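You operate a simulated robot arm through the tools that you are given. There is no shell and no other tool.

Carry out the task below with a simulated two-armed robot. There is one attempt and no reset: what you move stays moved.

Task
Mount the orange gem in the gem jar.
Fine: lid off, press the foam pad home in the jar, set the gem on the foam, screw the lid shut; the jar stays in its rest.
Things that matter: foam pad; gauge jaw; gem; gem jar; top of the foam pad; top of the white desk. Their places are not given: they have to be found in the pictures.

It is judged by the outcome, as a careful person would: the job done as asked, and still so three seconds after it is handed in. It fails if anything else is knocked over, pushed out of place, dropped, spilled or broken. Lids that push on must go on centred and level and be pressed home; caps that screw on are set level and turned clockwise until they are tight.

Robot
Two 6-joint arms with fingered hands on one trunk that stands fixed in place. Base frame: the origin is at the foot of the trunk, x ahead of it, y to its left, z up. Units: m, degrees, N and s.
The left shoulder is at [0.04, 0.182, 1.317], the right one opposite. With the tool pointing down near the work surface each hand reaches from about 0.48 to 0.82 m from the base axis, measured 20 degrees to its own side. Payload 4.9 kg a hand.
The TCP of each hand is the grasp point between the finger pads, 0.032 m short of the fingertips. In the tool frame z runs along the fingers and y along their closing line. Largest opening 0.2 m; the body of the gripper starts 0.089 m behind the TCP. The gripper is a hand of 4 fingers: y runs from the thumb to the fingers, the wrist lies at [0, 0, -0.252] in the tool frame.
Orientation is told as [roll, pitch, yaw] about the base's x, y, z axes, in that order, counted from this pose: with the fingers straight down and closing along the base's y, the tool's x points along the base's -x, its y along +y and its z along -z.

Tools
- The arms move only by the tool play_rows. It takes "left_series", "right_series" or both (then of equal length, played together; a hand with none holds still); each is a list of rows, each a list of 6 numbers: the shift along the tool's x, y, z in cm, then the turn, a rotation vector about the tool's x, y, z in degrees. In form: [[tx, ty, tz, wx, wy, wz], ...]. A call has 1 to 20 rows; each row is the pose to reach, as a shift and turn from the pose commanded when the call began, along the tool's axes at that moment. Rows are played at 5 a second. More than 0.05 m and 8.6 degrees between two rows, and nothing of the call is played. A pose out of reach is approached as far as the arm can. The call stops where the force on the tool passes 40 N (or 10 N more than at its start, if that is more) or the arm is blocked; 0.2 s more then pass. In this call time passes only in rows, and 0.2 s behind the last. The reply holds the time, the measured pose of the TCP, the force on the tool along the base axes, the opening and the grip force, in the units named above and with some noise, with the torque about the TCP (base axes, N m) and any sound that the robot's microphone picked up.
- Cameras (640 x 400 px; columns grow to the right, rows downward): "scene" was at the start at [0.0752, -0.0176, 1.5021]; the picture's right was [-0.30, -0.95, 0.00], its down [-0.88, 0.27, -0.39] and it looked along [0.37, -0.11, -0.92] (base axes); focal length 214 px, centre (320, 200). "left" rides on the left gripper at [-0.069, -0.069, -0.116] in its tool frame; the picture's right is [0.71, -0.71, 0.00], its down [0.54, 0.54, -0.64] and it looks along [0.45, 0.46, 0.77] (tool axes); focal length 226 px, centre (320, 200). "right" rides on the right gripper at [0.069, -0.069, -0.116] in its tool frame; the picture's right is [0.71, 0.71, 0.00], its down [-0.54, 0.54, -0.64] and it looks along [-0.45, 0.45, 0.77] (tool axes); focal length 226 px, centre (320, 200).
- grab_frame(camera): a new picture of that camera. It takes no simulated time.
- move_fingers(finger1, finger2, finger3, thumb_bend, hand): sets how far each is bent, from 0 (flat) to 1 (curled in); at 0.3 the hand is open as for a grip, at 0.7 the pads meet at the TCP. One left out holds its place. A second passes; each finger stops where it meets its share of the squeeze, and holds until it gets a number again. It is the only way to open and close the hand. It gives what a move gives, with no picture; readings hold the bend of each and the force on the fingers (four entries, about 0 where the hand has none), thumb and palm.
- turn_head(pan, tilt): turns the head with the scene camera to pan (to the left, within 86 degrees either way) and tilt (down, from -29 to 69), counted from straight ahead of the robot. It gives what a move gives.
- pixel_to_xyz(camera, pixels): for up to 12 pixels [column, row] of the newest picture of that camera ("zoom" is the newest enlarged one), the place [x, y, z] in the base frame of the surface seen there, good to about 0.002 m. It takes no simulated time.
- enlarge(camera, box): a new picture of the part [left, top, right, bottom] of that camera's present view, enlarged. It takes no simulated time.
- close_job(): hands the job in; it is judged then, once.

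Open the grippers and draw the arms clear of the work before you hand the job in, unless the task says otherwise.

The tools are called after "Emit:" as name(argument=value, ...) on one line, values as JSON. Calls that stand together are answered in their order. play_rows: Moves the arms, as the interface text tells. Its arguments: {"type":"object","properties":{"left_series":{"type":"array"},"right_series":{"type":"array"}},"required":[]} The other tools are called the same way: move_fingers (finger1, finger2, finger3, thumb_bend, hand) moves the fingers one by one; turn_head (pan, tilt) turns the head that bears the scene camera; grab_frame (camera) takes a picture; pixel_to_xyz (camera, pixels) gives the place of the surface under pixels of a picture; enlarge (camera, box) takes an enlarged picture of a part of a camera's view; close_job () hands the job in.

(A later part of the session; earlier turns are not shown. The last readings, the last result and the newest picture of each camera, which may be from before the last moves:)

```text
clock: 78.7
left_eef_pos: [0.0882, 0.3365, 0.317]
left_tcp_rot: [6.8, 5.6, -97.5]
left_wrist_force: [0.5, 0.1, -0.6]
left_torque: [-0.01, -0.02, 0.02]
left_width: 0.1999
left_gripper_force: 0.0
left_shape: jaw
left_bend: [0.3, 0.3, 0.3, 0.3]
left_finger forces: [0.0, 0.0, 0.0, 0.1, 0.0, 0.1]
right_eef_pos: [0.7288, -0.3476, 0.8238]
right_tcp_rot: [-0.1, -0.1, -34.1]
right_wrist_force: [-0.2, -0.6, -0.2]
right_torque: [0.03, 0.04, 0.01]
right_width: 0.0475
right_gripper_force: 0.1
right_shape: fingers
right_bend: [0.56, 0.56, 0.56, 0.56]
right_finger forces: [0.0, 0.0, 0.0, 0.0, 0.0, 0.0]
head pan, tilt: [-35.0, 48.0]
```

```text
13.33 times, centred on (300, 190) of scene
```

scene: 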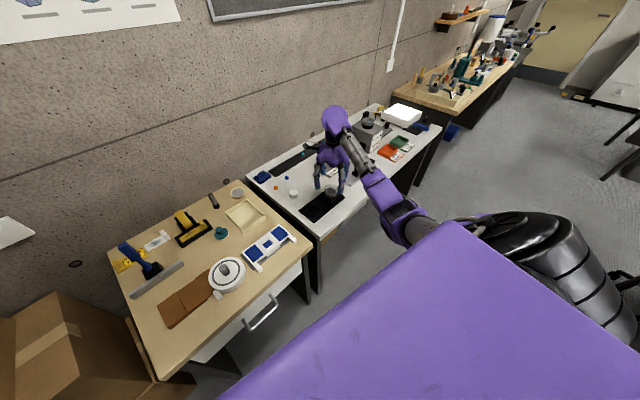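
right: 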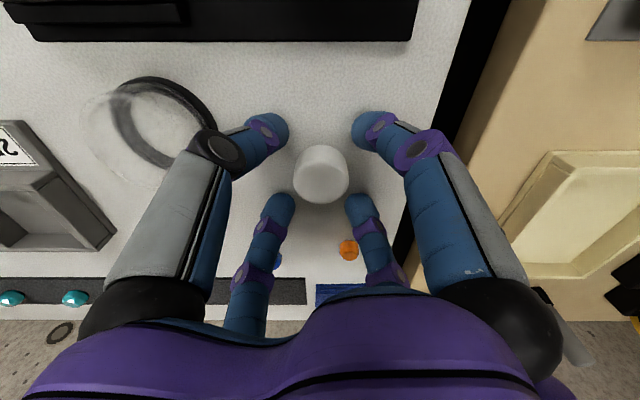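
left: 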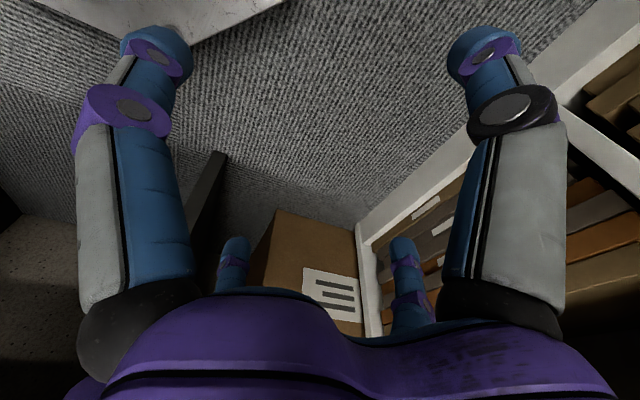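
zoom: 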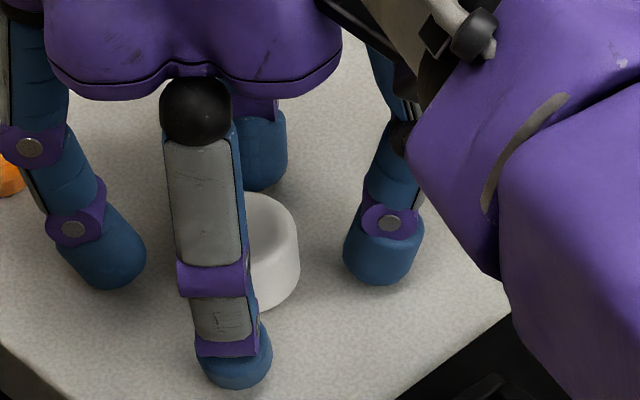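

The load vanished after a 1.5 mm rise, so finger1's tip reached something at that height. I lower again by 1 mm to confirm which fingers touch.

Emit:
play_rows(right_series=[[0, 0, 0.1, 0, 0, 0], [0, 0, 0.1, 0, 0, 0], [0, 0, 0.1, 0, 0, 0]])

Emit:
play_rows(right_series=[[0, 0, 0.15, 0, 0, 0], [0, 0, 0.15, 0, 0, 0], [0, 0, 0.15, 0, 0, 0]])

```text
clock: 79.5
left_eef_pos: [0.0885, 0.336, 0.3157]
left_tcp_rot: [6.7, 5.6, -97.5]
left_wrist_force: [0.4, -0.6, -0.3]
left_torque: [0.0, -0.02, -0.03]
left_width: 0.2001
left_gripper_force: 0.1
left_shape: jaw
left_bend: [0.3, 0.3, 0.3, 0.3]
left_finger forces: [0.0, 0.0, 0.0, 0.1, 0.1, 0.0]
right_eef_pos: [0.7285, -0.3467, 0.824]
right_tcp_rot: [-0.1, -0.2, -34.1]
right_wrist_force: [0.0, 0.2, -0.1]
right_torque: [-0.02, 0.02, 0.0]
right_width: 0.0476
right_gripper_force: 0.1
right_shape: fingers
right_bend: [0.56, 0.56, 0.56, 0.56]
right_finger forces: [0.1, 0.0, 0.0, 0.1, 0.1, 0.1]
head pan, tilt: [-35.0, 48.0]
```

```text
clock: 80.3
left_eef_pos: [0.0885, 0.3363, 0.3157]
left_tcp_rot: [6.8, 5.6, -97.4]
left_wrist_force: [-0.6, -0.3, 0.6]
left_torque: [-0.02, 0.0, 0.02]
left_width: 0.2002
left_gripper_force: 0.0
left_shape: jaw
left_bend: [0.3, 0.3, 0.3, 0.3]
left_finger forces: [0.0, 0.1, 0.1, 0.0, 0.0, 0.1]
right_eef_pos: [0.729, -0.3472, 0.8226]
right_tcp_rot: [0.0, -0.2, -34.1]
right_wrist_force: [-1.0, 1.2, 6.7]
right_torque: [0.19, 0.2, 0.0]
right_width: 0.0472
right_gripper_force: 3.6
right_shape: fingers
right_bend: [0.56, 0.56, 0.56, 0.56]
right_finger forces: [5.7, 1.4, 0.0, 0.0, 0.0, 0.0]
head pan, tilt: [-35.0, 48.0]
```

Fingers 1 and 2 touch the desk at TCP z about 0.8225, so the physical fingertips reach about 0.046 m below the TCP at this opening. I raise 5 mm and close the fingers on the foam.

Emit:
play_rows(right_series=[[0, 0, -0.3, 0, 0, 0], [0, 0, -0.55, 0, 0, 0], [0, 0, -0.55, 0, 0, 0]])

Emit:
move_fingers(hand="right", finger1=0.64, finger2=0.64, finger3=0.64, thumb_bend=0.64)

Emit:
enlarge(camera="right", box=[240, 90, 400, 220])

```text
clock: 81.1
left_eef_pos: [0.0878, 0.3365, 0.3168]
left_tcp_rot: [6.8, 5.8, -97.6]
left_wrist_force: [-0.2, -0.1, 0.1]
left_torque: [-0.01, -0.02, -0.01]
left_width: 0.1998
left_gripper_force: 0.1
left_shape: jaw
left_bend: [0.3, 0.3, 0.3, 0.3]
left_finger forces: [0.0, 0.0, 0.1, 0.0, 0.0, 0.1]
right_eef_pos: [0.7276, -0.3477, 0.8268]
right_tcp_rot: [-0.1, 0.0, -34.1]
right_wrist_force: [0.3, 0.3, 1.0]
right_torque: [0.01, 0.03, -0.02]
right_width: 0.0472
right_gripper_force: 0.0
right_shape: fingers
right_bend: [0.56, 0.56, 0.56, 0.56]
right_finger forces: [0.0, 0.0, 0.0, 0.0, 0.0, 0.1]
head pan, tilt: [-35.0, 48.0]
```

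```text
clock: 82.1
left_eef_pos: [0.0891, 0.3357, 0.3161]
left_tcp_rot: [6.8, 5.6, -97.6]
left_wrist_force: [0.1, -0.2, 0.0]
left_torque: [-0.02, 0.01, -0.02]
left_width: 0.1999
left_gripper_force: 0.0
left_shape: jaw
left_bend: [0.3, 0.3, 0.3, 0.3]
left_finger forces: [0.0, 0.1, 0.0, 0.1, 0.0, 0.0]
right_eef_pos: [0.7277, -0.3474, 0.8267]
right_tcp_rot: [0.0, -0.2, -34.0]
right_wrist_force: [-0.2, 0.6, 0.9]
right_torque: [-0.02, 0.01, -0.01]
right_width: 0.0238
right_gripper_force: 4.2
right_shape: fingers
right_bend: [0.63, 0.62, 0.62, 0.63]
right_finger forces: [1.8, 2.6, 2.2, 0.0, 2.4, 0.1]
head pan, tilt: [-35.0, 48.0]
```

```text
3.08 times, centred on (320, 155) of right
```

zoom: 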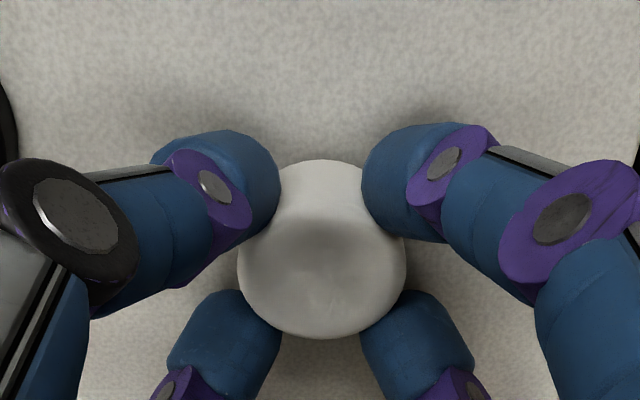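

The foam is held by all four fingers at about 2 N each. I squeeze slightly more and lift it 3 cm, then check how it sits.

Emit:
move_fingers(hand="right", finger1=0.66, finger2=0.66, finger3=0.66, thumb_bend=0.66)

Emit:
play_rows(right_series=[[0, 0, -0.3, 0, 0, 0], [0, 0, -1.0, 0, 0, 0], [0, 0, -2.5, 0, 0, 0], [0, 0, -4.5, 0, 0, 0], [0, 0, -6.5, 0, 0, 0], [0, 0, -6.5, 0, 0, 0]])

Emit:
enlarge(camera="scene", box=[280, 155, 320, 195])

Emit:
enlarge(camera="right", box=[240, 90, 400, 220])

```text
clock: 83.1
left_eef_pos: [0.0879, 0.3365, 0.3155]
left_tcp_rot: [6.8, 5.7, -97.6]
left_wrist_force: [0.2, 0.0, 0.7]
left_torque: [0.01, -0.03, 0.01]
left_width: 0.1998
left_gripper_force: 0.1
left_shape: jaw
left_bend: [0.3, 0.3, 0.3, 0.3]
left_finger forces: [0.1, 0.1, 0.0, 0.0, 0.0, 0.1]
right_eef_pos: [0.7289, -0.3471, 0.8275]
right_tcp_rot: [-0.1, -0.2, -34.1]
right_wrist_force: [1.1, 0.5, 0.3]
right_torque: [0.03, 0.03, 0.0]
right_width: 0.0234
right_gripper_force: 9.8
right_shape: fingers
right_bend: [0.63, 0.63, 0.63, 0.64]
right_finger forces: [4.1, 5.1, 4.5, 0.0, 5.4, 0.0]
head pan, tilt: [-35.0, 48.0]
```

```text
clock: 84.5
left_eef_pos: [0.0889, 0.3358, 0.3161]
left_tcp_rot: [6.9, 5.7, -97.4]
left_wrist_force: [-0.4, 0.4, 0.3]
left_torque: [-0.04, 0.0, 0.02]
left_width: 0.2
left_gripper_force: 0.0
left_shape: jaw
left_bend: [0.3, 0.3, 0.3, 0.3]
left_finger forces: [0.0, 0.1, 0.0, 0.0, 0.1, 0.2]
right_eef_pos: [0.7273, -0.3488, 0.893]
right_tcp_rot: [-0.2, -0.2, -34.1]
right_wrist_force: [0.3, 0.4, -0.2]
right_torque: [-0.05, 0.0, 0.0]
right_width: 0.0229
right_gripper_force: 9.2
right_shape: fingers
right_bend: [0.63, 0.63, 0.63, 0.64]
right_finger forces: [4.2, 5.1, 4.5, 0.1, 5.5, 0.0]
head pan, tilt: [-35.0, 48.0]
```

```text
10.00 times, centred on (300, 175) of scene
```

zoom: 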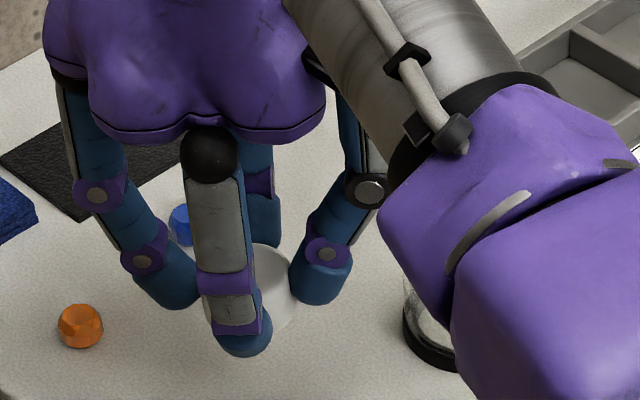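

```text
3.08 times, centred on (320, 155) of right
```

zoom: 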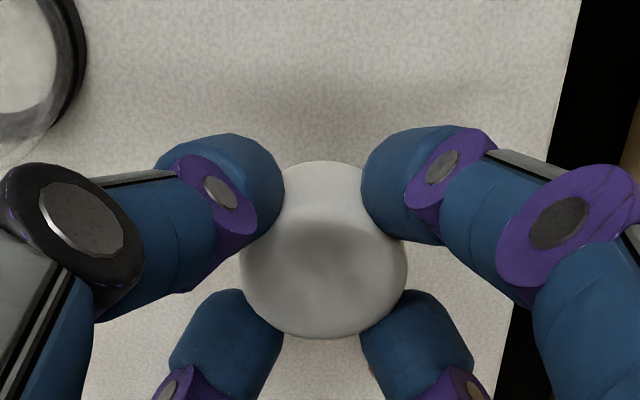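

The foam is held centred under the hand (zoom (323,250)). I now measure the open jar's walls precisely with a close zoom.

Emit:
enlarge(camera="scene", box=[322, 184, 352, 206])

```text
16.00 times, centred on (337, 195) of scene
```

zoom: 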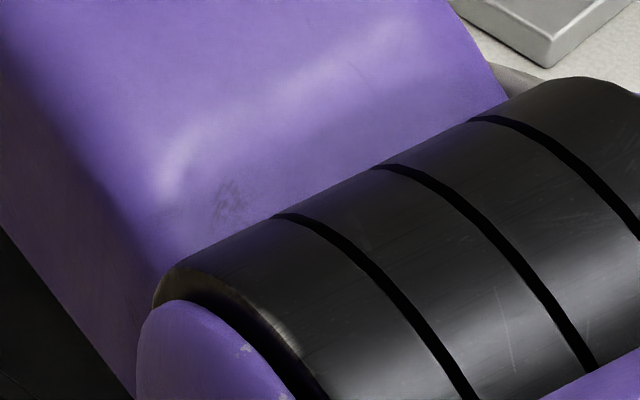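

The elbow hides the jar from the scene camera, so I use the hand camera: I move to about (0.685,-0.478,0.925), beyond the jar, from where it appears at the top of the hand view.

Emit:
play_rows(right_series=[[0, 0, -1.6, 0, 0, 0], [-0.4, -1.5, -3.2, 0, 0, 0], [-1.1, -4.0, -3.2, 0, 0, 0], [-1.9, -6.6, -3.2, 0, 0, 0], [-2.6, -9.2, -3.2, 0, 0, 0], [-3.3, -11.6, -3.2, 0, 0, 0], [-3.71, -13.07, -3.2, 0, 0, 0], [-3.71, -13.07, -3.2, 0, 0, 0]])

Emit:
grab_frame(camera="right")

Emit:
enlarge(camera="right", box=[260, 0, 400, 110])

```text
clock: 86.3
left_eef_pos: [0.0868, 0.3364, 0.3171]
left_tcp_rot: [6.7, 5.8, -97.5]
left_wrist_force: [0.3, -0.2, 0.1]
left_torque: [-0.03, 0.0, 0.01]
left_width: 0.1999
left_gripper_force: 0.2
left_shape: jaw
left_bend: [0.3, 0.3, 0.3, 0.3]
left_finger forces: [0.0, 0.1, 0.0, 0.0, 0.1, 0.1]
right_eef_pos: [0.6848, -0.4756, 0.9238]
right_tcp_rot: [-0.1, -0.3, -34.1]
right_wrist_force: [0.2, -0.4, -0.1]
right_torque: [-0.05, 0.0, 0.02]
right_width: 0.0233
right_gripper_force: 9.6
right_shape: fingers
right_bend: [0.63, 0.63, 0.63, 0.64]
right_finger forces: [4.1, 5.1, 4.6, 0.0, 5.3, 0.1]
head pan, tilt: [-35.0, 48.0]
```

```text
taken
```

right: 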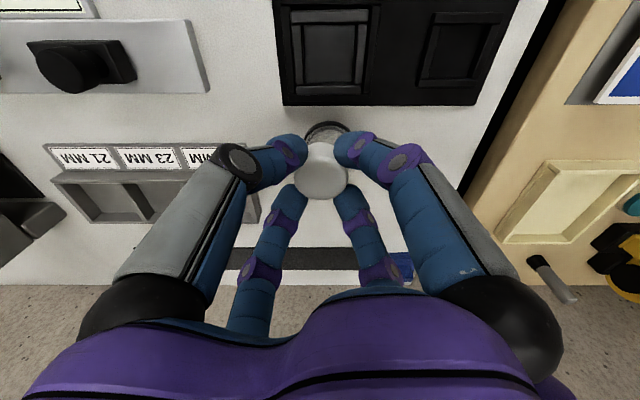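

```text
3.64 times, centred on (330, 55) of right
```

zoom: 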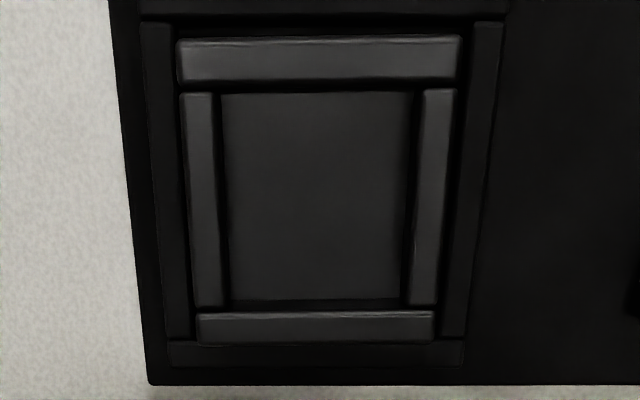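

The jar tray is now clearly visible in the hand view: side bars at x≈182-215 and 413-452, near bar y≈40-80, far bar y≈312-343. I read their edges.

Emit:
pixel_to_xyz(camera="zoom", pixels=[[190, 200], [210, 200], [420, 200], [443, 200], [320, 48], [320, 74], [320, 317], [320, 335], [320, 200], [203, 330], [430, 330], [184, 46]])

Emit:
pixel_to_xyz(camera="zoom", pixels=[[456, 46], [187, 200], [214, 200], [415, 200], [450, 200], [240, 250], [390, 250], [320, 105], [320, 290], [225, 200], [408, 200], [320, 40]])

```text
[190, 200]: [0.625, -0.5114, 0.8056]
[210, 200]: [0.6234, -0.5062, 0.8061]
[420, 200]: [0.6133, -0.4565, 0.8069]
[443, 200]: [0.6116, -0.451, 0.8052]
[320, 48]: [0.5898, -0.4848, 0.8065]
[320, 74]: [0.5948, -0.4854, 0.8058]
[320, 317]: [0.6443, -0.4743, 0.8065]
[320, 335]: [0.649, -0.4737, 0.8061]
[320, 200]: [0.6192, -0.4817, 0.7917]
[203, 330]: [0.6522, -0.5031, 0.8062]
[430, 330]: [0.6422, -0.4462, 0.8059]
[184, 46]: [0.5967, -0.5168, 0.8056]
```

```text
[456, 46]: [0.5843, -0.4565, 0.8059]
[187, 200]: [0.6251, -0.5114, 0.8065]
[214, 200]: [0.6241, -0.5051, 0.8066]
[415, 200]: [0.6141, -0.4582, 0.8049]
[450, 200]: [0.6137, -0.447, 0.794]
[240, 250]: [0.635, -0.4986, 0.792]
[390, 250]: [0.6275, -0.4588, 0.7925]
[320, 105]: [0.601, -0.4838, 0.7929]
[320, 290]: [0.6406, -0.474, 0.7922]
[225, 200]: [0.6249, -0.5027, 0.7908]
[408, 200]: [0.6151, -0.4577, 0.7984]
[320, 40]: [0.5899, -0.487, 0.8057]
```

The jar's centre comes out at (0.6195,-0.481), inner width about 48 mm, walls at z 0.806, floor about 0.791. I bring the foam above it, to z 0.875.

Emit:
play_rows(right_series=[[1.3, -1.0, 0, 0, 0, 0], [2.6, -2.05, 0, 0, 0, 0], [3.9, -3.1, 0, 0, 0, 0], [5.11, -4.1, 0, 0, 0, 0], [5.11, -4.1, 2.0, 0, 0, 0], [5.11, -4.1, 4.0, 0, 0, 0], [5.11, -4.1, 4.88, 0, 0, 0], [5.11, -4.1, 4.88, 0, 0, 0]])

Emit:
grab_frame(camera="right")

Emit:
enlarge(camera="right", box=[250, 90, 390, 220])

```text
clock: 88.1
left_eef_pos: [0.0886, 0.3356, 0.3151]
left_tcp_rot: [6.9, 5.6, -97.5]
left_wrist_force: [-0.5, 0.2, 0.1]
left_torque: [0.02, 0.0, -0.01]
left_width: 0.1999
left_gripper_force: 0.0
left_shape: jaw
left_bend: [0.3, 0.3, 0.3, 0.3]
left_finger forces: [0.0, 0.1, 0.0, 0.0, 0.0, 0.0]
right_eef_pos: [0.6201, -0.4806, 0.8751]
right_tcp_rot: [-0.1, -0.1, -34.0]
right_wrist_force: [-0.8, 0.4, 0.2]
right_torque: [0.01, 0.0, 0.03]
right_width: 0.0232
right_gripper_force: 9.5
right_shape: fingers
right_bend: [0.63, 0.63, 0.63, 0.64]
right_finger forces: [4.0, 5.2, 4.4, 0.1, 5.5, 0.0]
head pan, tilt: [-35.0, 48.0]
```

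```text
taken
```

right: 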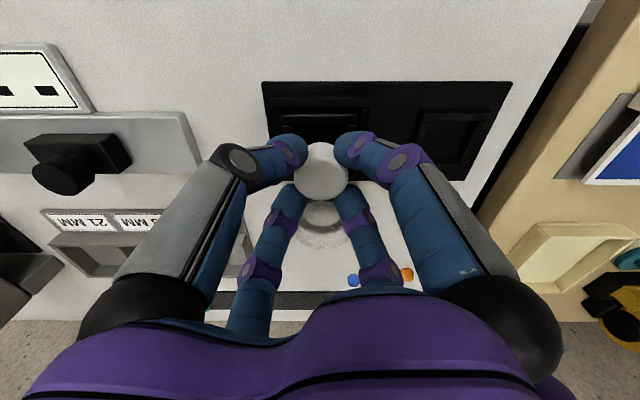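

```text
3.08 times, centred on (320, 155) of right
```

zoom: 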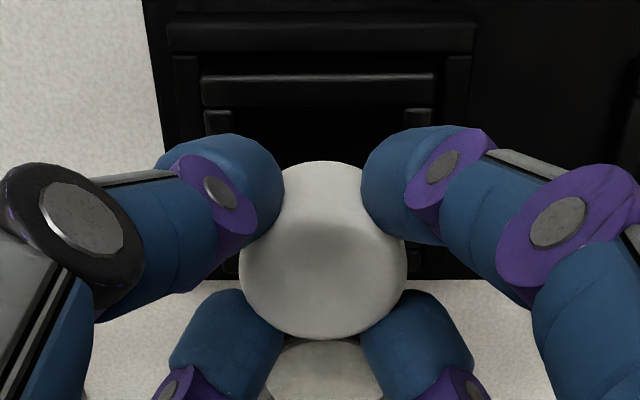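

The foam is lined up with the tray to within 1-2 mm. I nudge 1 mm and lower it gently into the tray to z 0.848, watching the force.

Emit:
play_rows(right_series=[[-0.07, -0.07, 0.8, 0, 0, 0], [-0.07, -0.07, 1.4, 0, 0, 0], [-0.07, -0.07, 1.8, 0, 0, 0], [-0.07, -0.07, 2.1, 0, 0, 0], [-0.07, -0.07, 2.4, 0, 0, 0], [-0.07, -0.07, 2.6, 0, 0, 0], [-0.07, -0.07, 2.6, 0, 0, 0]])

Emit:
enlarge(camera="right", box=[250, 90, 390, 220])

```text
clock: 89.7
left_eef_pos: [0.0896, 0.3359, 0.3153]
left_tcp_rot: [6.8, 5.8, -97.4]
left_wrist_force: [0.2, 0.7, 0.2]
left_torque: [-0.02, 0.03, -0.04]
left_width: 0.2002
left_gripper_force: 0.0
left_shape: jaw
left_bend: [0.3, 0.3, 0.3, 0.3]
left_finger forces: [0.1, 0.1, 0.0, 0.0, 0.0, 0.0]
right_eef_pos: [0.6204, -0.4827, 0.8495]
right_tcp_rot: [-0.2, -0.2, -34.1]
right_wrist_force: [0.2, -1.2, -0.4]
right_torque: [-0.01, -0.01, -0.01]
right_width: 0.0232
right_gripper_force: 10.3
right_shape: fingers
right_bend: [0.63, 0.63, 0.63, 0.64]
right_finger forces: [4.1, 5.1, 4.5, 0.1, 5.4, 0.0]
head pan, tilt: [-35.0, 48.0]
```

```text
3.08 times, centred on (320, 155) of right
```

zoom: 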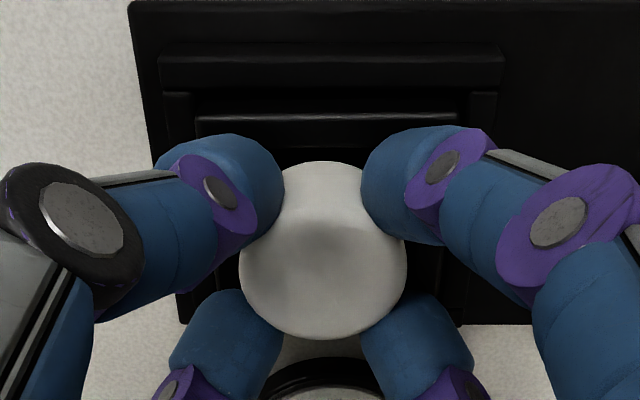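

No contact yet; the foam's lower part should be about 7 mm inside the tray. I go down in small steps until something is felt.

Emit:
play_rows(right_series=[[0, 0, 0.1, 0, 0, 0], [0, 0, 0.2, 0, 0, 0], [0, 0, 0.3, 0, 0, 0], [0, 0, 0.3, 0, 0, 0]])

```text
clock: 90.7
left_eef_pos: [0.0876, 0.3361, 0.3163]
left_tcp_rot: [6.8, 5.7, -97.5]
left_wrist_force: [-0.6, 0.4, 0.6]
left_torque: [0.01, -0.02, -0.01]
left_width: 0.2
left_gripper_force: 0.1
left_shape: jaw
left_bend: [0.3, 0.3, 0.3, 0.3]
left_finger forces: [0.0, 0.0, 0.0, 0.0, 0.0, 0.1]
right_eef_pos: [0.6197, -0.4814, 0.8467]
right_tcp_rot: [-0.1, -0.2, -34.1]
right_wrist_force: [0.6, -0.4, 0.2]
right_torque: [0.0, -0.02, 0.0]
right_width: 0.0234
right_gripper_force: 9.4
right_shape: fingers
right_bend: [0.63, 0.63, 0.63, 0.64]
right_finger forces: [4.1, 5.1, 4.6, 0.1, 5.4, 0.0]
head pan, tilt: [-35.0, 48.0]
```

Still free at z 0.8467 (foam bottom about 0.796). I continue down 3 mm more.

Emit:
play_rows(right_series=[[0, 0, 0.1, 0, 0, 0], [0, 0, 0.2, 0, 0, 0], [0, 0, 0.3, 0, 0, 0], [0, 0, 0.3, 0, 0, 0]])

Emit:
enlarge(camera="right", box=[250, 90, 390, 220])

```text
clock: 91.7
left_eef_pos: [0.0892, 0.3362, 0.3169]
left_tcp_rot: [6.9, 5.8, -97.5]
left_wrist_force: [0.9, -0.1, 0.0]
left_torque: [-0.03, 0.0, -0.02]
left_width: 0.2
left_gripper_force: 0.1
left_shape: jaw
left_bend: [0.3, 0.3, 0.3, 0.3]
left_finger forces: [0.0, 0.0, 0.0, 0.0, 0.0, 0.0]
right_eef_pos: [0.6212, -0.4812, 0.8459]
right_tcp_rot: [-0.1, -0.4, -34.1]
right_wrist_force: [1.7, 1.5, 24.7]
right_torque: [0.33, -0.18, -0.03]
right_width: 0.0229
right_gripper_force: 23.6
right_shape: fingers
right_bend: [0.63, 0.63, 0.63, 0.64]
right_finger forces: [11.5, 20.1, 9.9, 0.0, 6.6, 0.0]
head pan, tilt: [-35.0, 48.0]
```

```text
3.08 times, centred on (320, 155) of right
```

zoom: 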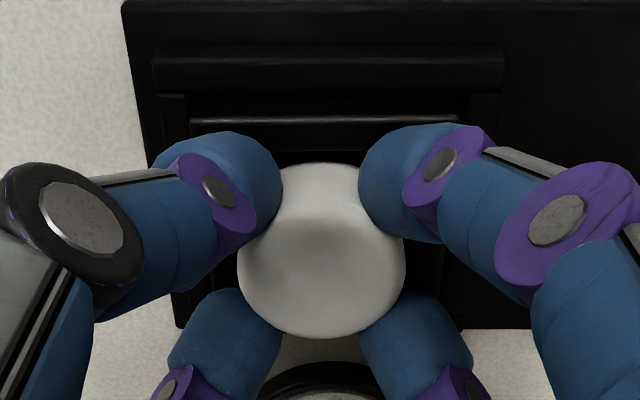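

The fingertips, not the foam, met the tray walls (25 N up at z 0.8459). I back up 3 mm and release the foam by opening the fingers just slightly to 0.61.

Emit:
play_rows(right_series=[[0, 0, -0.3, 0, 0, 0], [0, 0, -0.45, 0, 0, 0], [0, 0, -0.45, 0, 0, 0]])

Emit:
move_fingers(hand="right", finger1=0.61, finger2=0.61, finger3=0.61, thumb_bend=0.61)

Emit:
enlarge(camera="right", box=[250, 90, 390, 220])

```text
clock: 92.5
left_eef_pos: [0.0889, 0.3372, 0.3163]
left_tcp_rot: [6.8, 5.7, -97.5]
left_wrist_force: [-0.5, -0.4, -0.4]
left_torque: [-0.03, -0.02, 0.03]
left_width: 0.1996
left_gripper_force: 0.1
left_shape: jaw
left_bend: [0.3, 0.3, 0.3, 0.3]
left_finger forces: [0.0, 0.1, 0.0, 0.0, 0.1, 0.0]
right_eef_pos: [0.6194, -0.4824, 0.8463]
right_tcp_rot: [-0.2, 0.1, -34.2]
right_wrist_force: [0.4, 0.7, 0.3]
right_torque: [-0.01, -0.01, 0.0]
right_width: 0.0229
right_gripper_force: 10.0
right_shape: fingers
right_bend: [0.63, 0.63, 0.63, 0.64]
right_finger forces: [4.3, 5.7, 4.6, 0.0, 5.2, 0.1]
head pan, tilt: [-35.0, 48.0]
```

```text
clock: 93.5
left_eef_pos: [0.0884, 0.3367, 0.3154]
left_tcp_rot: [6.8, 5.6, -97.5]
left_wrist_force: [0.0, -0.1, -0.1]
left_torque: [-0.01, 0.01, 0.02]
left_width: 0.2001
left_gripper_force: 0.0
left_shape: jaw
left_bend: [0.3, 0.3, 0.3, 0.3]
left_finger forces: [0.0, 0.2, 0.1, 0.1, 0.1, 0.0]
right_eef_pos: [0.6199, -0.4827, 0.847]
right_tcp_rot: [-0.2, -0.2, -34.2]
right_wrist_force: [0.4, 0.2, 0.1]
right_torque: [-0.03, 0.0, -0.03]
right_width: 0.0294
right_gripper_force: 0.1
right_shape: fingers
right_bend: [0.61, 0.61, 0.61, 0.61]
right_finger forces: [0.1, 0.0, 0.0, 0.0, 0.1, 0.0]
head pan, tilt: [-35.0, 48.0]
```

```text
3.08 times, centred on (320, 155) of right
```

zoom: 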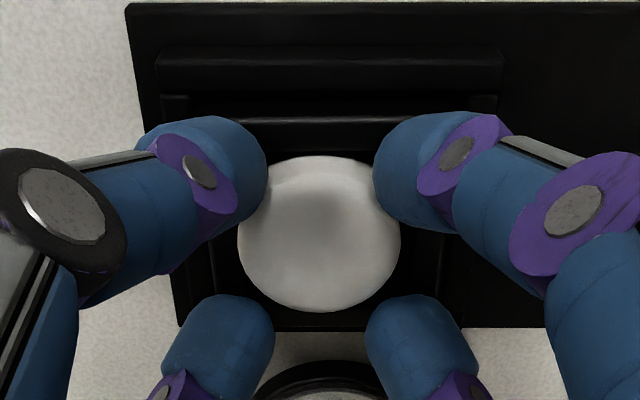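

The fingers are free and the foam has settled into the tray. I raise the hand 5 cm and inspect.

Emit:
play_rows(right_series=[[0, 0, -0.5, 0, 0, 0], [0, 0, -1.5, 0, 0, 0], [0, 0, -3.0, 0, 0, 0], [0, 0, -5.0, 0, 0, 0], [0, 0, -5.0, 0, 0, 0]])

Emit:
enlarge(camera="right", box=[250, 80, 390, 200])

```text
clock: 94.7
left_eef_pos: [0.0887, 0.3357, 0.317]
left_tcp_rot: [6.8, 5.7, -97.5]
left_wrist_force: [0.0, 1.1, 0.3]
left_torque: [-0.01, 0.02, 0.0]
left_width: 0.2
left_gripper_force: 0.0
left_shape: jaw
left_bend: [0.3, 0.3, 0.3, 0.3]
left_finger forces: [0.0, 0.0, 0.0, 0.0, 0.0, 0.0]
right_eef_pos: [0.6201, -0.4834, 0.8983]
right_tcp_rot: [-0.1, -0.3, -34.0]
right_wrist_force: [0.7, 0.0, 0.0]
right_torque: [0.02, 0.01, -0.04]
right_width: 0.0294
right_gripper_force: 0.2
right_shape: fingers
right_bend: [0.61, 0.61, 0.61, 0.61]
right_finger forces: [0.1, 0.0, 0.0, 0.0, 0.1, 0.1]
head pan, tilt: [-35.0, 48.0]
```

```text
3.33 times, centred on (320, 140) of right
```

zoom: 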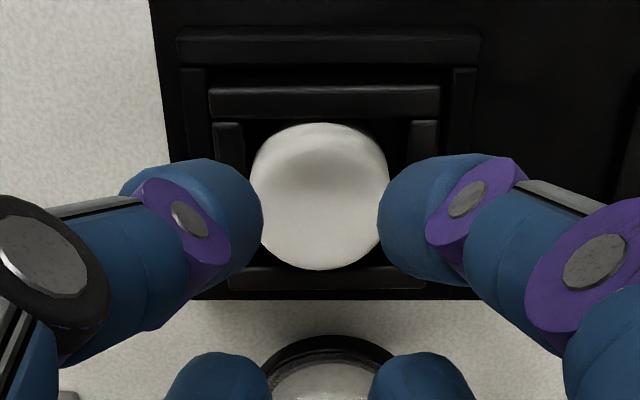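

The foam sits inside the tray, seen at (320,195). I read its top at several points to see whether it is level and how deep it sits.

Emit:
pixel_to_xyz(camera="zoom", pixels=[[320, 195], [270, 195], [372, 195], [320, 150], [320, 245], [320, 262], [320, 100], [330, 280], [225, 150], [425, 150], [258, 195], [385, 195]])

```text
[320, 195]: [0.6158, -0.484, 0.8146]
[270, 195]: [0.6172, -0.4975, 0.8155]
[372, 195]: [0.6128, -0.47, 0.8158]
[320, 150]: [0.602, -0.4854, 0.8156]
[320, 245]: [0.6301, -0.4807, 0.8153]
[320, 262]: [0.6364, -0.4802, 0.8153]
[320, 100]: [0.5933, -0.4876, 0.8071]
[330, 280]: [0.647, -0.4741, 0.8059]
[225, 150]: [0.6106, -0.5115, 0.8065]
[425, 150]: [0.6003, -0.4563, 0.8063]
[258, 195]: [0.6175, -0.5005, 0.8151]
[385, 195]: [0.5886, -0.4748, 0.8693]
```

The foam top is level at z 0.815, which puts its base on the tray floor. To make sure it is pressed home I close the fingertips to 0.69 and push gently on its middle.

Emit:
move_fingers(hand="right", finger1=0.68, finger2=0.68, finger3=0.68, thumb_bend=0.68)

Emit:
play_rows(right_series=[[0.25, -0.17, 1.0, 0, 0, 0], [0.25, -0.17, 2.2, 0, 0, 0], [0.25, -0.17, 3.2, 0, 0, 0], [0.25, -0.17, 3.9, 0, 0, 0], [0.25, -0.17, 4.2, 0, 0, 0], [0.25, -0.17, 4.2, 0, 0, 0]])

Emit:
enlarge(camera="right", box=[250, 80, 390, 200])

```text
clock: 95.7
left_eef_pos: [0.0895, 0.3348, 0.3166]
left_tcp_rot: [6.8, 5.7, -97.5]
left_wrist_force: [0.2, -0.5, 0.1]
left_torque: [-0.04, -0.02, -0.02]
left_width: 0.1998
left_gripper_force: 0.0
left_shape: jaw
left_bend: [0.3, 0.3, 0.3, 0.3]
left_finger forces: [0.1, 0.0, 0.1, 0.0, 0.0, 0.1]
right_eef_pos: [0.6198, -0.4828, 0.8988]
right_tcp_rot: [-0.1, -0.2, -34.1]
right_wrist_force: [-0.2, 0.1, 0.7]
right_torque: [-0.02, 0.01, 0.01]
right_width: 0.0058
right_gripper_force: 0.1
right_shape: fingers
right_bend: [0.68, 0.68, 0.68, 0.68]
right_finger forces: [0.1, 0.0, 0.0, 0.0, 0.1, 0.0]
head pan, tilt: [-35.0, 48.0]
```

```text
clock: 97.1
left_eef_pos: [0.0888, 0.3375, 0.3156]
left_tcp_rot: [6.9, 5.8, -97.4]
left_wrist_force: [0.4, 0.3, -0.1]
left_torque: [-0.02, 0.01, -0.01]
left_width: 0.1999
left_gripper_force: 0.0
left_shape: jaw
left_bend: [0.3, 0.3, 0.3, 0.3]
left_finger forces: [0.1, 0.1, 0.1, 0.0, 0.1, 0.1]
right_eef_pos: [0.6179, -0.483, 0.8561]
right_tcp_rot: [-0.1, -0.1, -34.1]
right_wrist_force: [0.0, 0.2, -0.8]
right_torque: [0.02, -0.01, 0.03]
right_width: 0.006
right_gripper_force: 0.1
right_shape: fingers
right_bend: [0.68, 0.68, 0.68, 0.68]
right_finger forces: [0.0, 0.0, 0.0, 0.1, 0.0, 0.1]
head pan, tilt: [-35.0, 48.0]
```

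```text
3.33 times, centred on (320, 140) of right
```

zoom: 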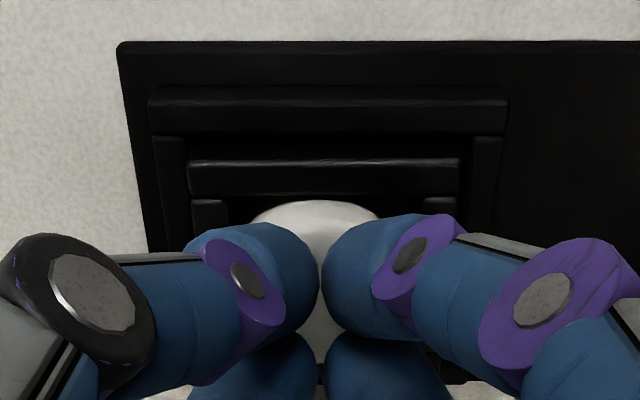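

The closed fingertips are just above the foam at TCP z 0.856 without contact. I push down in 1 mm steps and watch the force.

Emit:
play_rows(right_series=[[0, 0, 0.1, 0, 0, 0], [0, 0, 0.2, 0, 0, 0], [0, 0, 0.3, 0, 0, 0], [0, 0, 0.4, 0, 0, 0], [0, 0, 0.4, 0, 0, 0]])

```text
clock: 98.3
left_eef_pos: [0.088, 0.3353, 0.3167]
left_tcp_rot: [6.8, 5.7, -97.5]
left_wrist_force: [0.2, 0.8, 0.1]
left_torque: [-0.03, -0.01, 0.0]
left_width: 0.2
left_gripper_force: 0.0
left_shape: jaw
left_bend: [0.3, 0.3, 0.3, 0.3]
left_finger forces: [0.0, 0.0, 0.0, 0.0, 0.0, 0.0]
right_eef_pos: [0.6172, -0.4831, 0.8524]
right_tcp_rot: [0.0, -0.1, -34.1]
right_wrist_force: [0.3, 0.4, -0.7]
right_torque: [-0.01, -0.01, -0.02]
right_width: 0.0058
right_gripper_force: 0.1
right_shape: fingers
right_bend: [0.68, 0.68, 0.68, 0.68]
right_finger forces: [0.0, 0.0, 0.0, 0.0, 0.0, 0.0]
head pan, tilt: [-35.0, 48.0]
```

No contact at 0.8524 yet. I continue the slow push another 4 mm.

Emit:
play_rows(right_series=[[0, 0, 0.1, 0, 0, 0], [0, 0, 0.2, 0, 0, 0], [0, 0, 0.3, 0, 0, 0], [0, 0, 0.3, 0, 0, 0]])

```text
clock: 99.3
left_eef_pos: [0.0884, 0.3366, 0.3153]
left_tcp_rot: [6.9, 5.7, -97.4]
left_wrist_force: [-0.7, -1.0, 0.3]
left_torque: [-0.03, 0.02, -0.02]
left_width: 0.1999
left_gripper_force: 0.0
left_shape: jaw
left_bend: [0.3, 0.3, 0.3, 0.3]
left_finger forces: [0.0, 0.0, 0.1, 0.0, 0.0, 0.1]
right_eef_pos: [0.6174, -0.4825, 0.852]
right_tcp_rot: [0.0, -0.4, -34.0]
right_wrist_force: [-1.1, 3.0, 25.0]
right_torque: [0.17, 0.1, -0.01]
right_width: 0.006
right_gripper_force: 12.6
right_shape: fingers
right_bend: [0.68, 0.68, 0.68, 0.68]
right_finger forces: [8.8, 8.2, 3.3, 0.1, 4.8, 0.0]
head pan, tilt: [-35.0, 48.0]
heard: snap
```

A snap was heard at 25 N of push, presumably the pad seating. I raise the hand and inspect the foam and jar.

Emit:
play_rows(right_series=[[0, 0, -0.5, 0, 0, 0], [0, 0, -1.5, 0, 0, 0], [0, 0, -3.0, 0, 0, 0], [0, 0, -5.0, 0, 0, 0], [0, 0, -6.0, 0, 0, 0], [0, 0, -6.0, 0, 0, 0]])

Emit:
enlarge(camera="right", box=[250, 60, 390, 180])

```text
clock: 100.7
left_eef_pos: [0.0898, 0.3365, 0.3155]
left_tcp_rot: [6.7, 5.6, -97.5]
left_wrist_force: [0.0, 0.0, -0.6]
left_torque: [-0.02, 0.02, -0.02]
left_width: 0.1997
left_gripper_force: 0.0
left_shape: jaw
left_bend: [0.3, 0.3, 0.3, 0.3]
left_finger forces: [0.1, 0.0, 0.0, 0.0, 0.1, 0.0]
right_eef_pos: [0.6172, -0.4822, 0.9102]
right_tcp_rot: [-0.1, -0.2, -34.0]
right_wrist_force: [0.0, -0.1, -0.1]
right_torque: [-0.02, 0.03, -0.01]
right_width: 0.0054
right_gripper_force: 0.0
right_shape: fingers
right_bend: [0.68, 0.68, 0.68, 0.68]
right_finger forces: [0.1, 0.0, 0.0, 0.0, 0.1, 0.0]
head pan, tilt: [-35.0, 48.0]
```

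```text
3.33 times, centred on (320, 120) of right
```

zoom: 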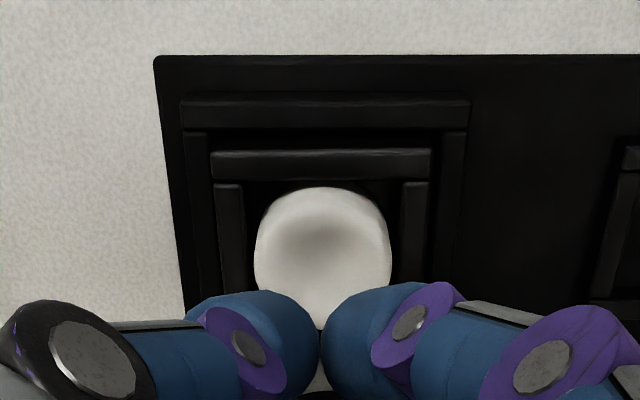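

The foam is intact in the tray. I read its top height again.

Emit:
pixel_to_xyz(camera="zoom", pixels=[[323, 240], [270, 240], [378, 240], [323, 205], [323, 285], [258, 245], [389, 245], [323, 192], [230, 230], [415, 230], [323, 160]])

```text
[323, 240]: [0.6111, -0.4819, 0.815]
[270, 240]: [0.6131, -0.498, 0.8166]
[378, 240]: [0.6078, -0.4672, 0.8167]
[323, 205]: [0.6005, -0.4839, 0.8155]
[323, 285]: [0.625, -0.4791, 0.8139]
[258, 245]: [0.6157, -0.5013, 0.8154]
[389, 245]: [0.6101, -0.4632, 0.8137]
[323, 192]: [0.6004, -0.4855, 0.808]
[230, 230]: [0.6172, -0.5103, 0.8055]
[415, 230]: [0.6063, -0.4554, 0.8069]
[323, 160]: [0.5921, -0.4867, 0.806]
```

The foam is now centred in the tray, top at z 0.8155 with the dimple in the middle. Next is the gem: I open the side fingers 1 and 3 flat and keep finger2 and thumb at 0.60 for a two-finger pinch, and look at the resulting shape.

Emit:
move_fingers(hand="right", finger1=0.05, finger2=0.6, finger3=0.05, thumb_bend=0.6)

Emit:
grab_frame(camera="scene")

Emit:
enlarge(camera="scene", box=[270, 120, 370, 220])

```text
clock: 101.7
left_eef_pos: [0.0895, 0.3366, 0.3157]
left_tcp_rot: [6.8, 5.7, -97.5]
left_wrist_force: [1.5, 0.2, -0.1]
left_torque: [0.01, 0.0, -0.03]
left_width: 0.1997
left_gripper_force: 0.1
left_shape: jaw
left_bend: [0.3, 0.3, 0.3, 0.3]
left_finger forces: [0.0, 0.0, 0.0, 0.0, 0.0, 0.0]
right_eef_pos: [0.6154, -0.4808, 0.9101]
right_tcp_rot: [-0.1, -0.2, -34.1]
right_wrist_force: [-0.3, 0.1, -0.3]
right_torque: [0.0, 0.0, -0.02]
right_width: 0.1306
right_gripper_force: 0.0
right_shape: fingers
right_bend: [0.06, 0.6, 0.06, 0.6]
right_finger forces: [0.1, 0.0, 0.1, 0.0, 0.0, 0.1]
head pan, tilt: [-35.0, 48.0]
```

```text
taken
```

scene: 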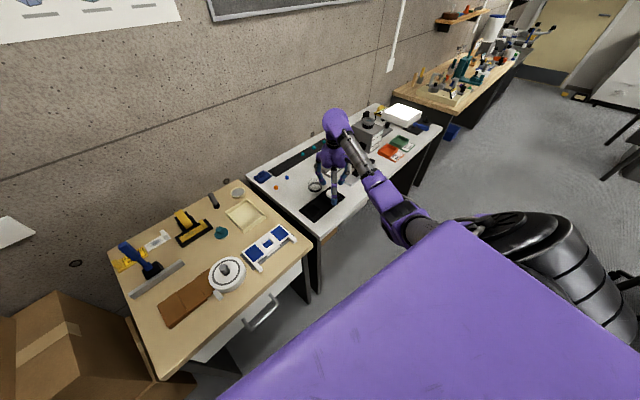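

```text
4.00 times, centred on (320, 170) of scene
```

zoom: 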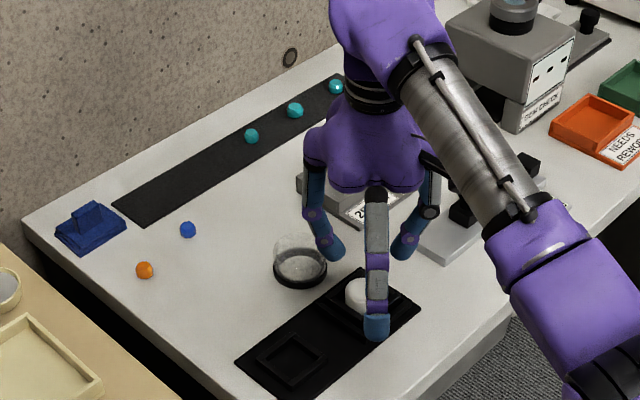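

I read the flat finger1 tip at (377,335), the strip corner (145,225), the blue block (125,235),(85,208), and the desk's left edge near (60,285).

Emit:
pixel_to_xyz(camera="zoom", pixels=[[377, 337], [377, 320], [377, 290], [145, 224], [113, 207], [125, 236], [85, 207], [62, 252], [100, 300], [60, 270], [70, 350], [60, 320]])

```text
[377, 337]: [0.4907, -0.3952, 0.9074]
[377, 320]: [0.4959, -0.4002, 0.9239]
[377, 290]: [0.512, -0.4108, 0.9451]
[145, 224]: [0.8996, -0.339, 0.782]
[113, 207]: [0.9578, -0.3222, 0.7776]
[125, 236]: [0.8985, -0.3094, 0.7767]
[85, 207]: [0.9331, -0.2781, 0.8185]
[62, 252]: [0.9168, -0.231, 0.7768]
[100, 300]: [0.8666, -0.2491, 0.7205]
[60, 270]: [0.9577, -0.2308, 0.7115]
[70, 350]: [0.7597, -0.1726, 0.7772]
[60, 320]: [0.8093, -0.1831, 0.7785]
```

Finger1 laid flat stays near TCP height at 0.153 m radius, so the side fingers will clear the gems. I check the bowl and tray on the wooden desk, which one side finger will pass above.

Emit:
pixel_to_xyz(camera="scene", pixels=[[237, 188], [237, 196], [231, 192], [243, 192], [229, 211], [247, 202], [263, 217], [213, 195], [216, 203], [245, 215]])

```text
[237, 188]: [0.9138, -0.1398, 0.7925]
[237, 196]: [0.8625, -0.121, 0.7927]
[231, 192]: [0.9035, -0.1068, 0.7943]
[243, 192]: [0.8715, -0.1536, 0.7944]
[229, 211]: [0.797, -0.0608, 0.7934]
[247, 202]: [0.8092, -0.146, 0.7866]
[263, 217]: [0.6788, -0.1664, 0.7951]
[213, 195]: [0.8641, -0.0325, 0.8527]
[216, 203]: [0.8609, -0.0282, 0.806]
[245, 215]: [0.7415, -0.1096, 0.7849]
```

The bowl and tray rims are at z 0.795, below the path of the flat finger. I set the side fingers fully flat and move toward the gem, turning the hand to yaw about -98.6 so the pinch line points outward.

Emit:
move_fingers(hand="right", finger1=0.0, finger3=0.0)

Emit:
play_rows(right_series=[[-0.27, 1.27, -0.3, 0, 0, 7.17], [-0.55, 2.54, -0.6, 0, 0, 14.33], [-0.82, 3.81, -0.9, 0, 0, 21.5], [-1.1, 5.08, -1.2, 0, 0, 28.67], [-1.37, 6.35, -1.4, 0, 0, 35.83], [-1.65, 7.62, -1.6, 0, 0, 43.0], [-1.92, 8.89, -1.8, 0, 0, 50.17], [-2.2, 10.16, -2.0, 0, 0, 57.33], [-2.47, 11.43, -2.0, 0, 0, 64.5], [-2.47, 11.43, -2.0, 0, 0, 64.5]])

Emit:
grab_frame(camera="right")

```text
clock: 102.7
left_eef_pos: [0.0889, 0.3354, 0.3167]
left_tcp_rot: [6.9, 5.6, -97.4]
left_wrist_force: [0.3, -0.6, 0.6]
left_torque: [0.04, -0.01, 0.0]
left_width: 0.2002
left_gripper_force: 0.1
left_shape: jaw
left_bend: [0.3, 0.3, 0.3, 0.3]
left_finger forces: [0.0, 0.0, 0.0, 0.0, 0.0, 0.0]
right_eef_pos: [0.6171, -0.481, 0.909]
right_tcp_rot: [-0.1, -0.1, -34.1]
right_wrist_force: [0.3, 0.1, 0.2]
right_torque: [0.0, 0.0, 0.01]
right_width: 0.1312
right_gripper_force: 0.0
right_shape: fingers
right_bend: [0.01, 0.6, 0.01, 0.6]
right_finger forces: [0.1, 0.0, 0.0, 0.0, 0.0, 0.1]
head pan, tilt: [-35.0, 48.0]
```

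```text
clock: 104.9
left_eef_pos: [0.0878, 0.3367, 0.3159]
left_tcp_rot: [6.9, 5.7, -97.5]
left_wrist_force: [-0.2, 1.1, -0.3]
left_torque: [0.01, 0.03, 0.01]
left_width: 0.2
left_gripper_force: 0.1
left_shape: jaw
left_bend: [0.3, 0.3, 0.3, 0.3]
left_finger forces: [0.0, 0.1, 0.0, 0.1, 0.0, 0.0]
right_eef_pos: [0.7021, -0.4017, 0.9291]
right_tcp_rot: [0.1, -0.1, -98.8]
right_wrist_force: [-0.1, 0.5, 0.5]
right_torque: [-0.03, 0.0, -0.01]
right_width: 0.1313
right_gripper_force: 0.0
right_shape: fingers
right_bend: [0.01, 0.6, 0.01, 0.6]
right_finger forces: [0.0, 0.0, 0.0, 0.1, 0.0, 0.1]
head pan, tilt: [-35.0, 48.0]
```

```text
taken
```

right: 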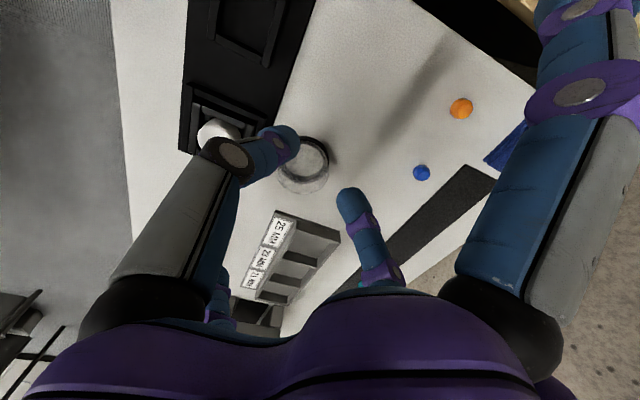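

The gem appears at (460,108) in the hand view. I move to a pre-grasp pose about 6 cm back from the gem along the tool axis, tilting the fingers 12 degrees outward for reach.

Emit:
play_rows(right_series=[[1.99, 1.33, 0.3, -2, 0, 0], [3.98, 2.65, 0.8, -4, 0, 0], [5.97, 3.98, 1.6, -6, 0, 0], [7.95, 5.31, 2.6, -8, 0, 0], [9.94, 6.63, 3.8, -10, 0, 0], [11.93, 7.96, 5.01, -12, 0, 0], [11.93, 7.96, 5.01, -12, 0, 0]])

Emit:
grab_frame(camera="right")

Emit:
enlarge(camera="scene", box=[240, 140, 330, 220])

```text
clock: 106.5
left_eef_pos: [0.0885, 0.3359, 0.3158]
left_tcp_rot: [6.8, 5.7, -97.6]
left_wrist_force: [-0.9, 0.1, 0.3]
left_torque: [-0.03, 0.03, 0.01]
left_width: 0.1998
left_gripper_force: 0.1
left_shape: jaw
left_bend: [0.3, 0.3, 0.3, 0.3]
left_finger forces: [0.0, 0.0, 0.1, 0.1, 0.1, 0.0]
right_eef_pos: [0.7979, -0.2939, 0.8773]
right_tcp_rot: [12.1, -0.2, -98.6]
right_wrist_force: [-0.6, 0.3, -0.1]
right_torque: [-0.03, 0.01, 0.04]
right_width: 0.1313
right_gripper_force: 0.0
right_shape: fingers
right_bend: [0.01, 0.6, 0.01, 0.6]
right_finger forces: [0.0, 0.1, 0.0, 0.0, 0.1, 0.1]
head pan, tilt: [-35.0, 48.0]
```

```text
taken
```

right: 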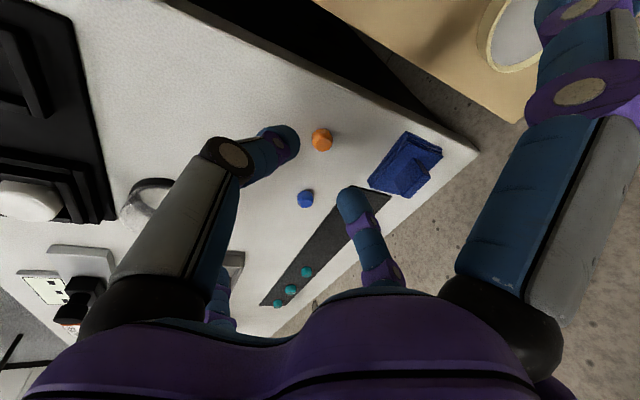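

```text
5.00 times, centred on (285, 180) of scene
```

zoom: 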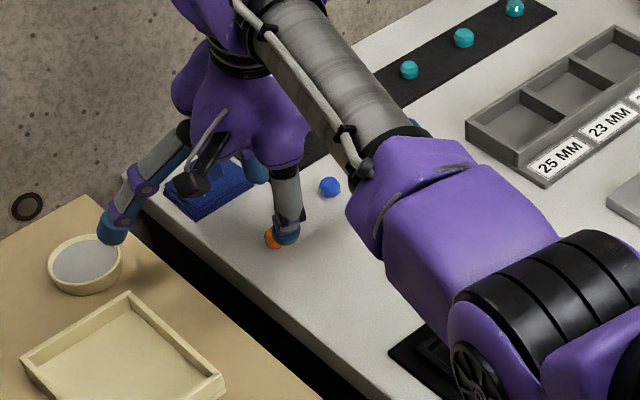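

The gem sits exactly on the approach axis (seen at (321,140), expected (320,140)). I check finger1's tip above the bowl, at about (112,240) in the zoom, before descending.

Emit:
pixel_to_xyz(camera="zoom", pixels=[[112, 242], [112, 230], [105, 238], [120, 238], [110, 255], [85, 240], [275, 240], [255, 180], [285, 240]])

Emit:
enlarge(camera="right", box=[260, 80, 400, 210])

Emit:
pixel_to_xyz(camera="right", pixels=[[321, 132], [321, 140], [321, 148], [313, 140], [329, 140], [400, 160], [375, 175], [410, 180]])

```text
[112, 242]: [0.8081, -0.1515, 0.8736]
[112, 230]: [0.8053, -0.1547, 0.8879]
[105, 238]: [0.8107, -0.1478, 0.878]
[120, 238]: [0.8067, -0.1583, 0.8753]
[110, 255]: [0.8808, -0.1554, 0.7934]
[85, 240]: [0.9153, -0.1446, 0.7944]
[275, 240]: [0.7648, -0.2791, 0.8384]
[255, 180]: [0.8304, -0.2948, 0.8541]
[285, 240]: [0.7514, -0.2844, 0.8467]
```

```text
3.08 times, centred on (330, 145) of right
```

zoom: 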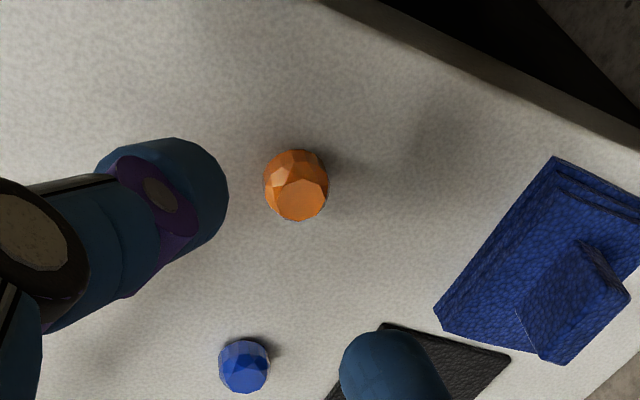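

```text
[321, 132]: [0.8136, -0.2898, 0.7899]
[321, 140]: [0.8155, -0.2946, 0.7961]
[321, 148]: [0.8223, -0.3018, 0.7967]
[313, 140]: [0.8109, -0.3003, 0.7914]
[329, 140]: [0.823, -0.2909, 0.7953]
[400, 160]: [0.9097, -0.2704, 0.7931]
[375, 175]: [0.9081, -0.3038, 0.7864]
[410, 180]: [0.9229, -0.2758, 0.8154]
```

The gem (diameter about 20 mm) is 1-2 mm off axis. I narrow finger2 and thumb to 0.65, shift 1.5 mm and descend along the tool axis to TCP z about 0.822.

Emit:
move_fingers(hand="right", finger2=0.645, thumb_bend=0.645)

Emit:
play_rows(right_series=[[0.08, 0.08, 1.2, 0, 0, 0], [0.15, 0.15, 2.4, 0, 0, 0], [0.15, 0.15, 3.4, 0, 0, 0], [0.15, 0.15, 4.2, 0, 0, 0], [0.15, 0.15, 4.7, 0, 0, 0], [0.15, 0.15, 4.7, 0, 0, 0]])

Emit:
enlarge(camera="right", box=[250, 90, 390, 220])

```text
clock: 107.5
left_eef_pos: [0.0873, 0.3361, 0.3165]
left_tcp_rot: [6.8, 5.6, -97.5]
left_wrist_force: [0.1, -0.7, -0.7]
left_torque: [-0.03, -0.01, 0.01]
left_width: 0.1998
left_gripper_force: 0.0
left_shape: jaw
left_bend: [0.3, 0.3, 0.3, 0.3]
left_finger forces: [0.0, 0.0, 0.0, 0.0, 0.1, 0.0]
right_eef_pos: [0.7994, -0.2952, 0.878]
right_tcp_rot: [12.0, -0.1, -98.7]
right_wrist_force: [0.1, 0.0, 0.8]
right_torque: [0.03, -0.01, 0.03]
right_width: 0.1289
right_gripper_force: 0.0
right_shape: fingers
right_bend: [0.01, 0.64, 0.01, 0.64]
right_finger forces: [0.1, 0.0, 0.0, 0.0, 0.0, 0.0]
head pan, tilt: [-35.0, 48.0]
```

```text
clock: 108.9
left_eef_pos: [0.0884, 0.3363, 0.3158]
left_tcp_rot: [6.7, 5.7, -97.4]
left_wrist_force: [0.0, 0.1, -0.1]
left_torque: [-0.02, 0.0, 0.03]
left_width: 0.2
left_gripper_force: 0.1
left_shape: jaw
left_bend: [0.3, 0.3, 0.3, 0.3]
left_finger forces: [0.1, 0.0, 0.1, 0.0, 0.0, 0.0]
right_eef_pos: [0.8107, -0.2955, 0.833]
right_tcp_rot: [12.1, 0.0, -98.5]
right_wrist_force: [-0.5, -0.1, 0.0]
right_torque: [-0.01, -0.01, -0.02]
right_width: 0.1291
right_gripper_force: 0.2
right_shape: fingers
right_bend: [0.01, 0.64, 0.01, 0.64]
right_finger forces: [0.1, 0.0, 0.0, 0.0, 0.0, 0.1]
head pan, tilt: [-35.0, 48.0]
```

```text
3.08 times, centred on (320, 155) of right
```

zoom: 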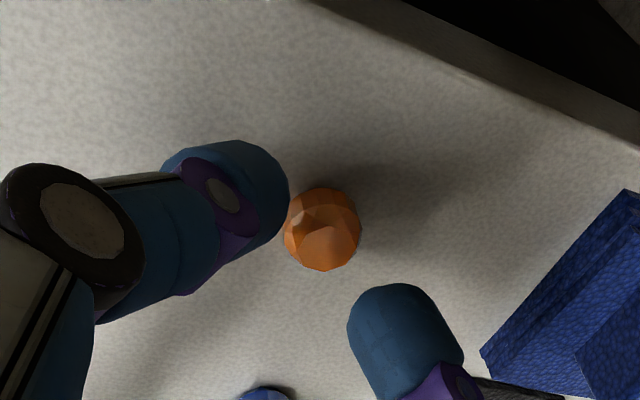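

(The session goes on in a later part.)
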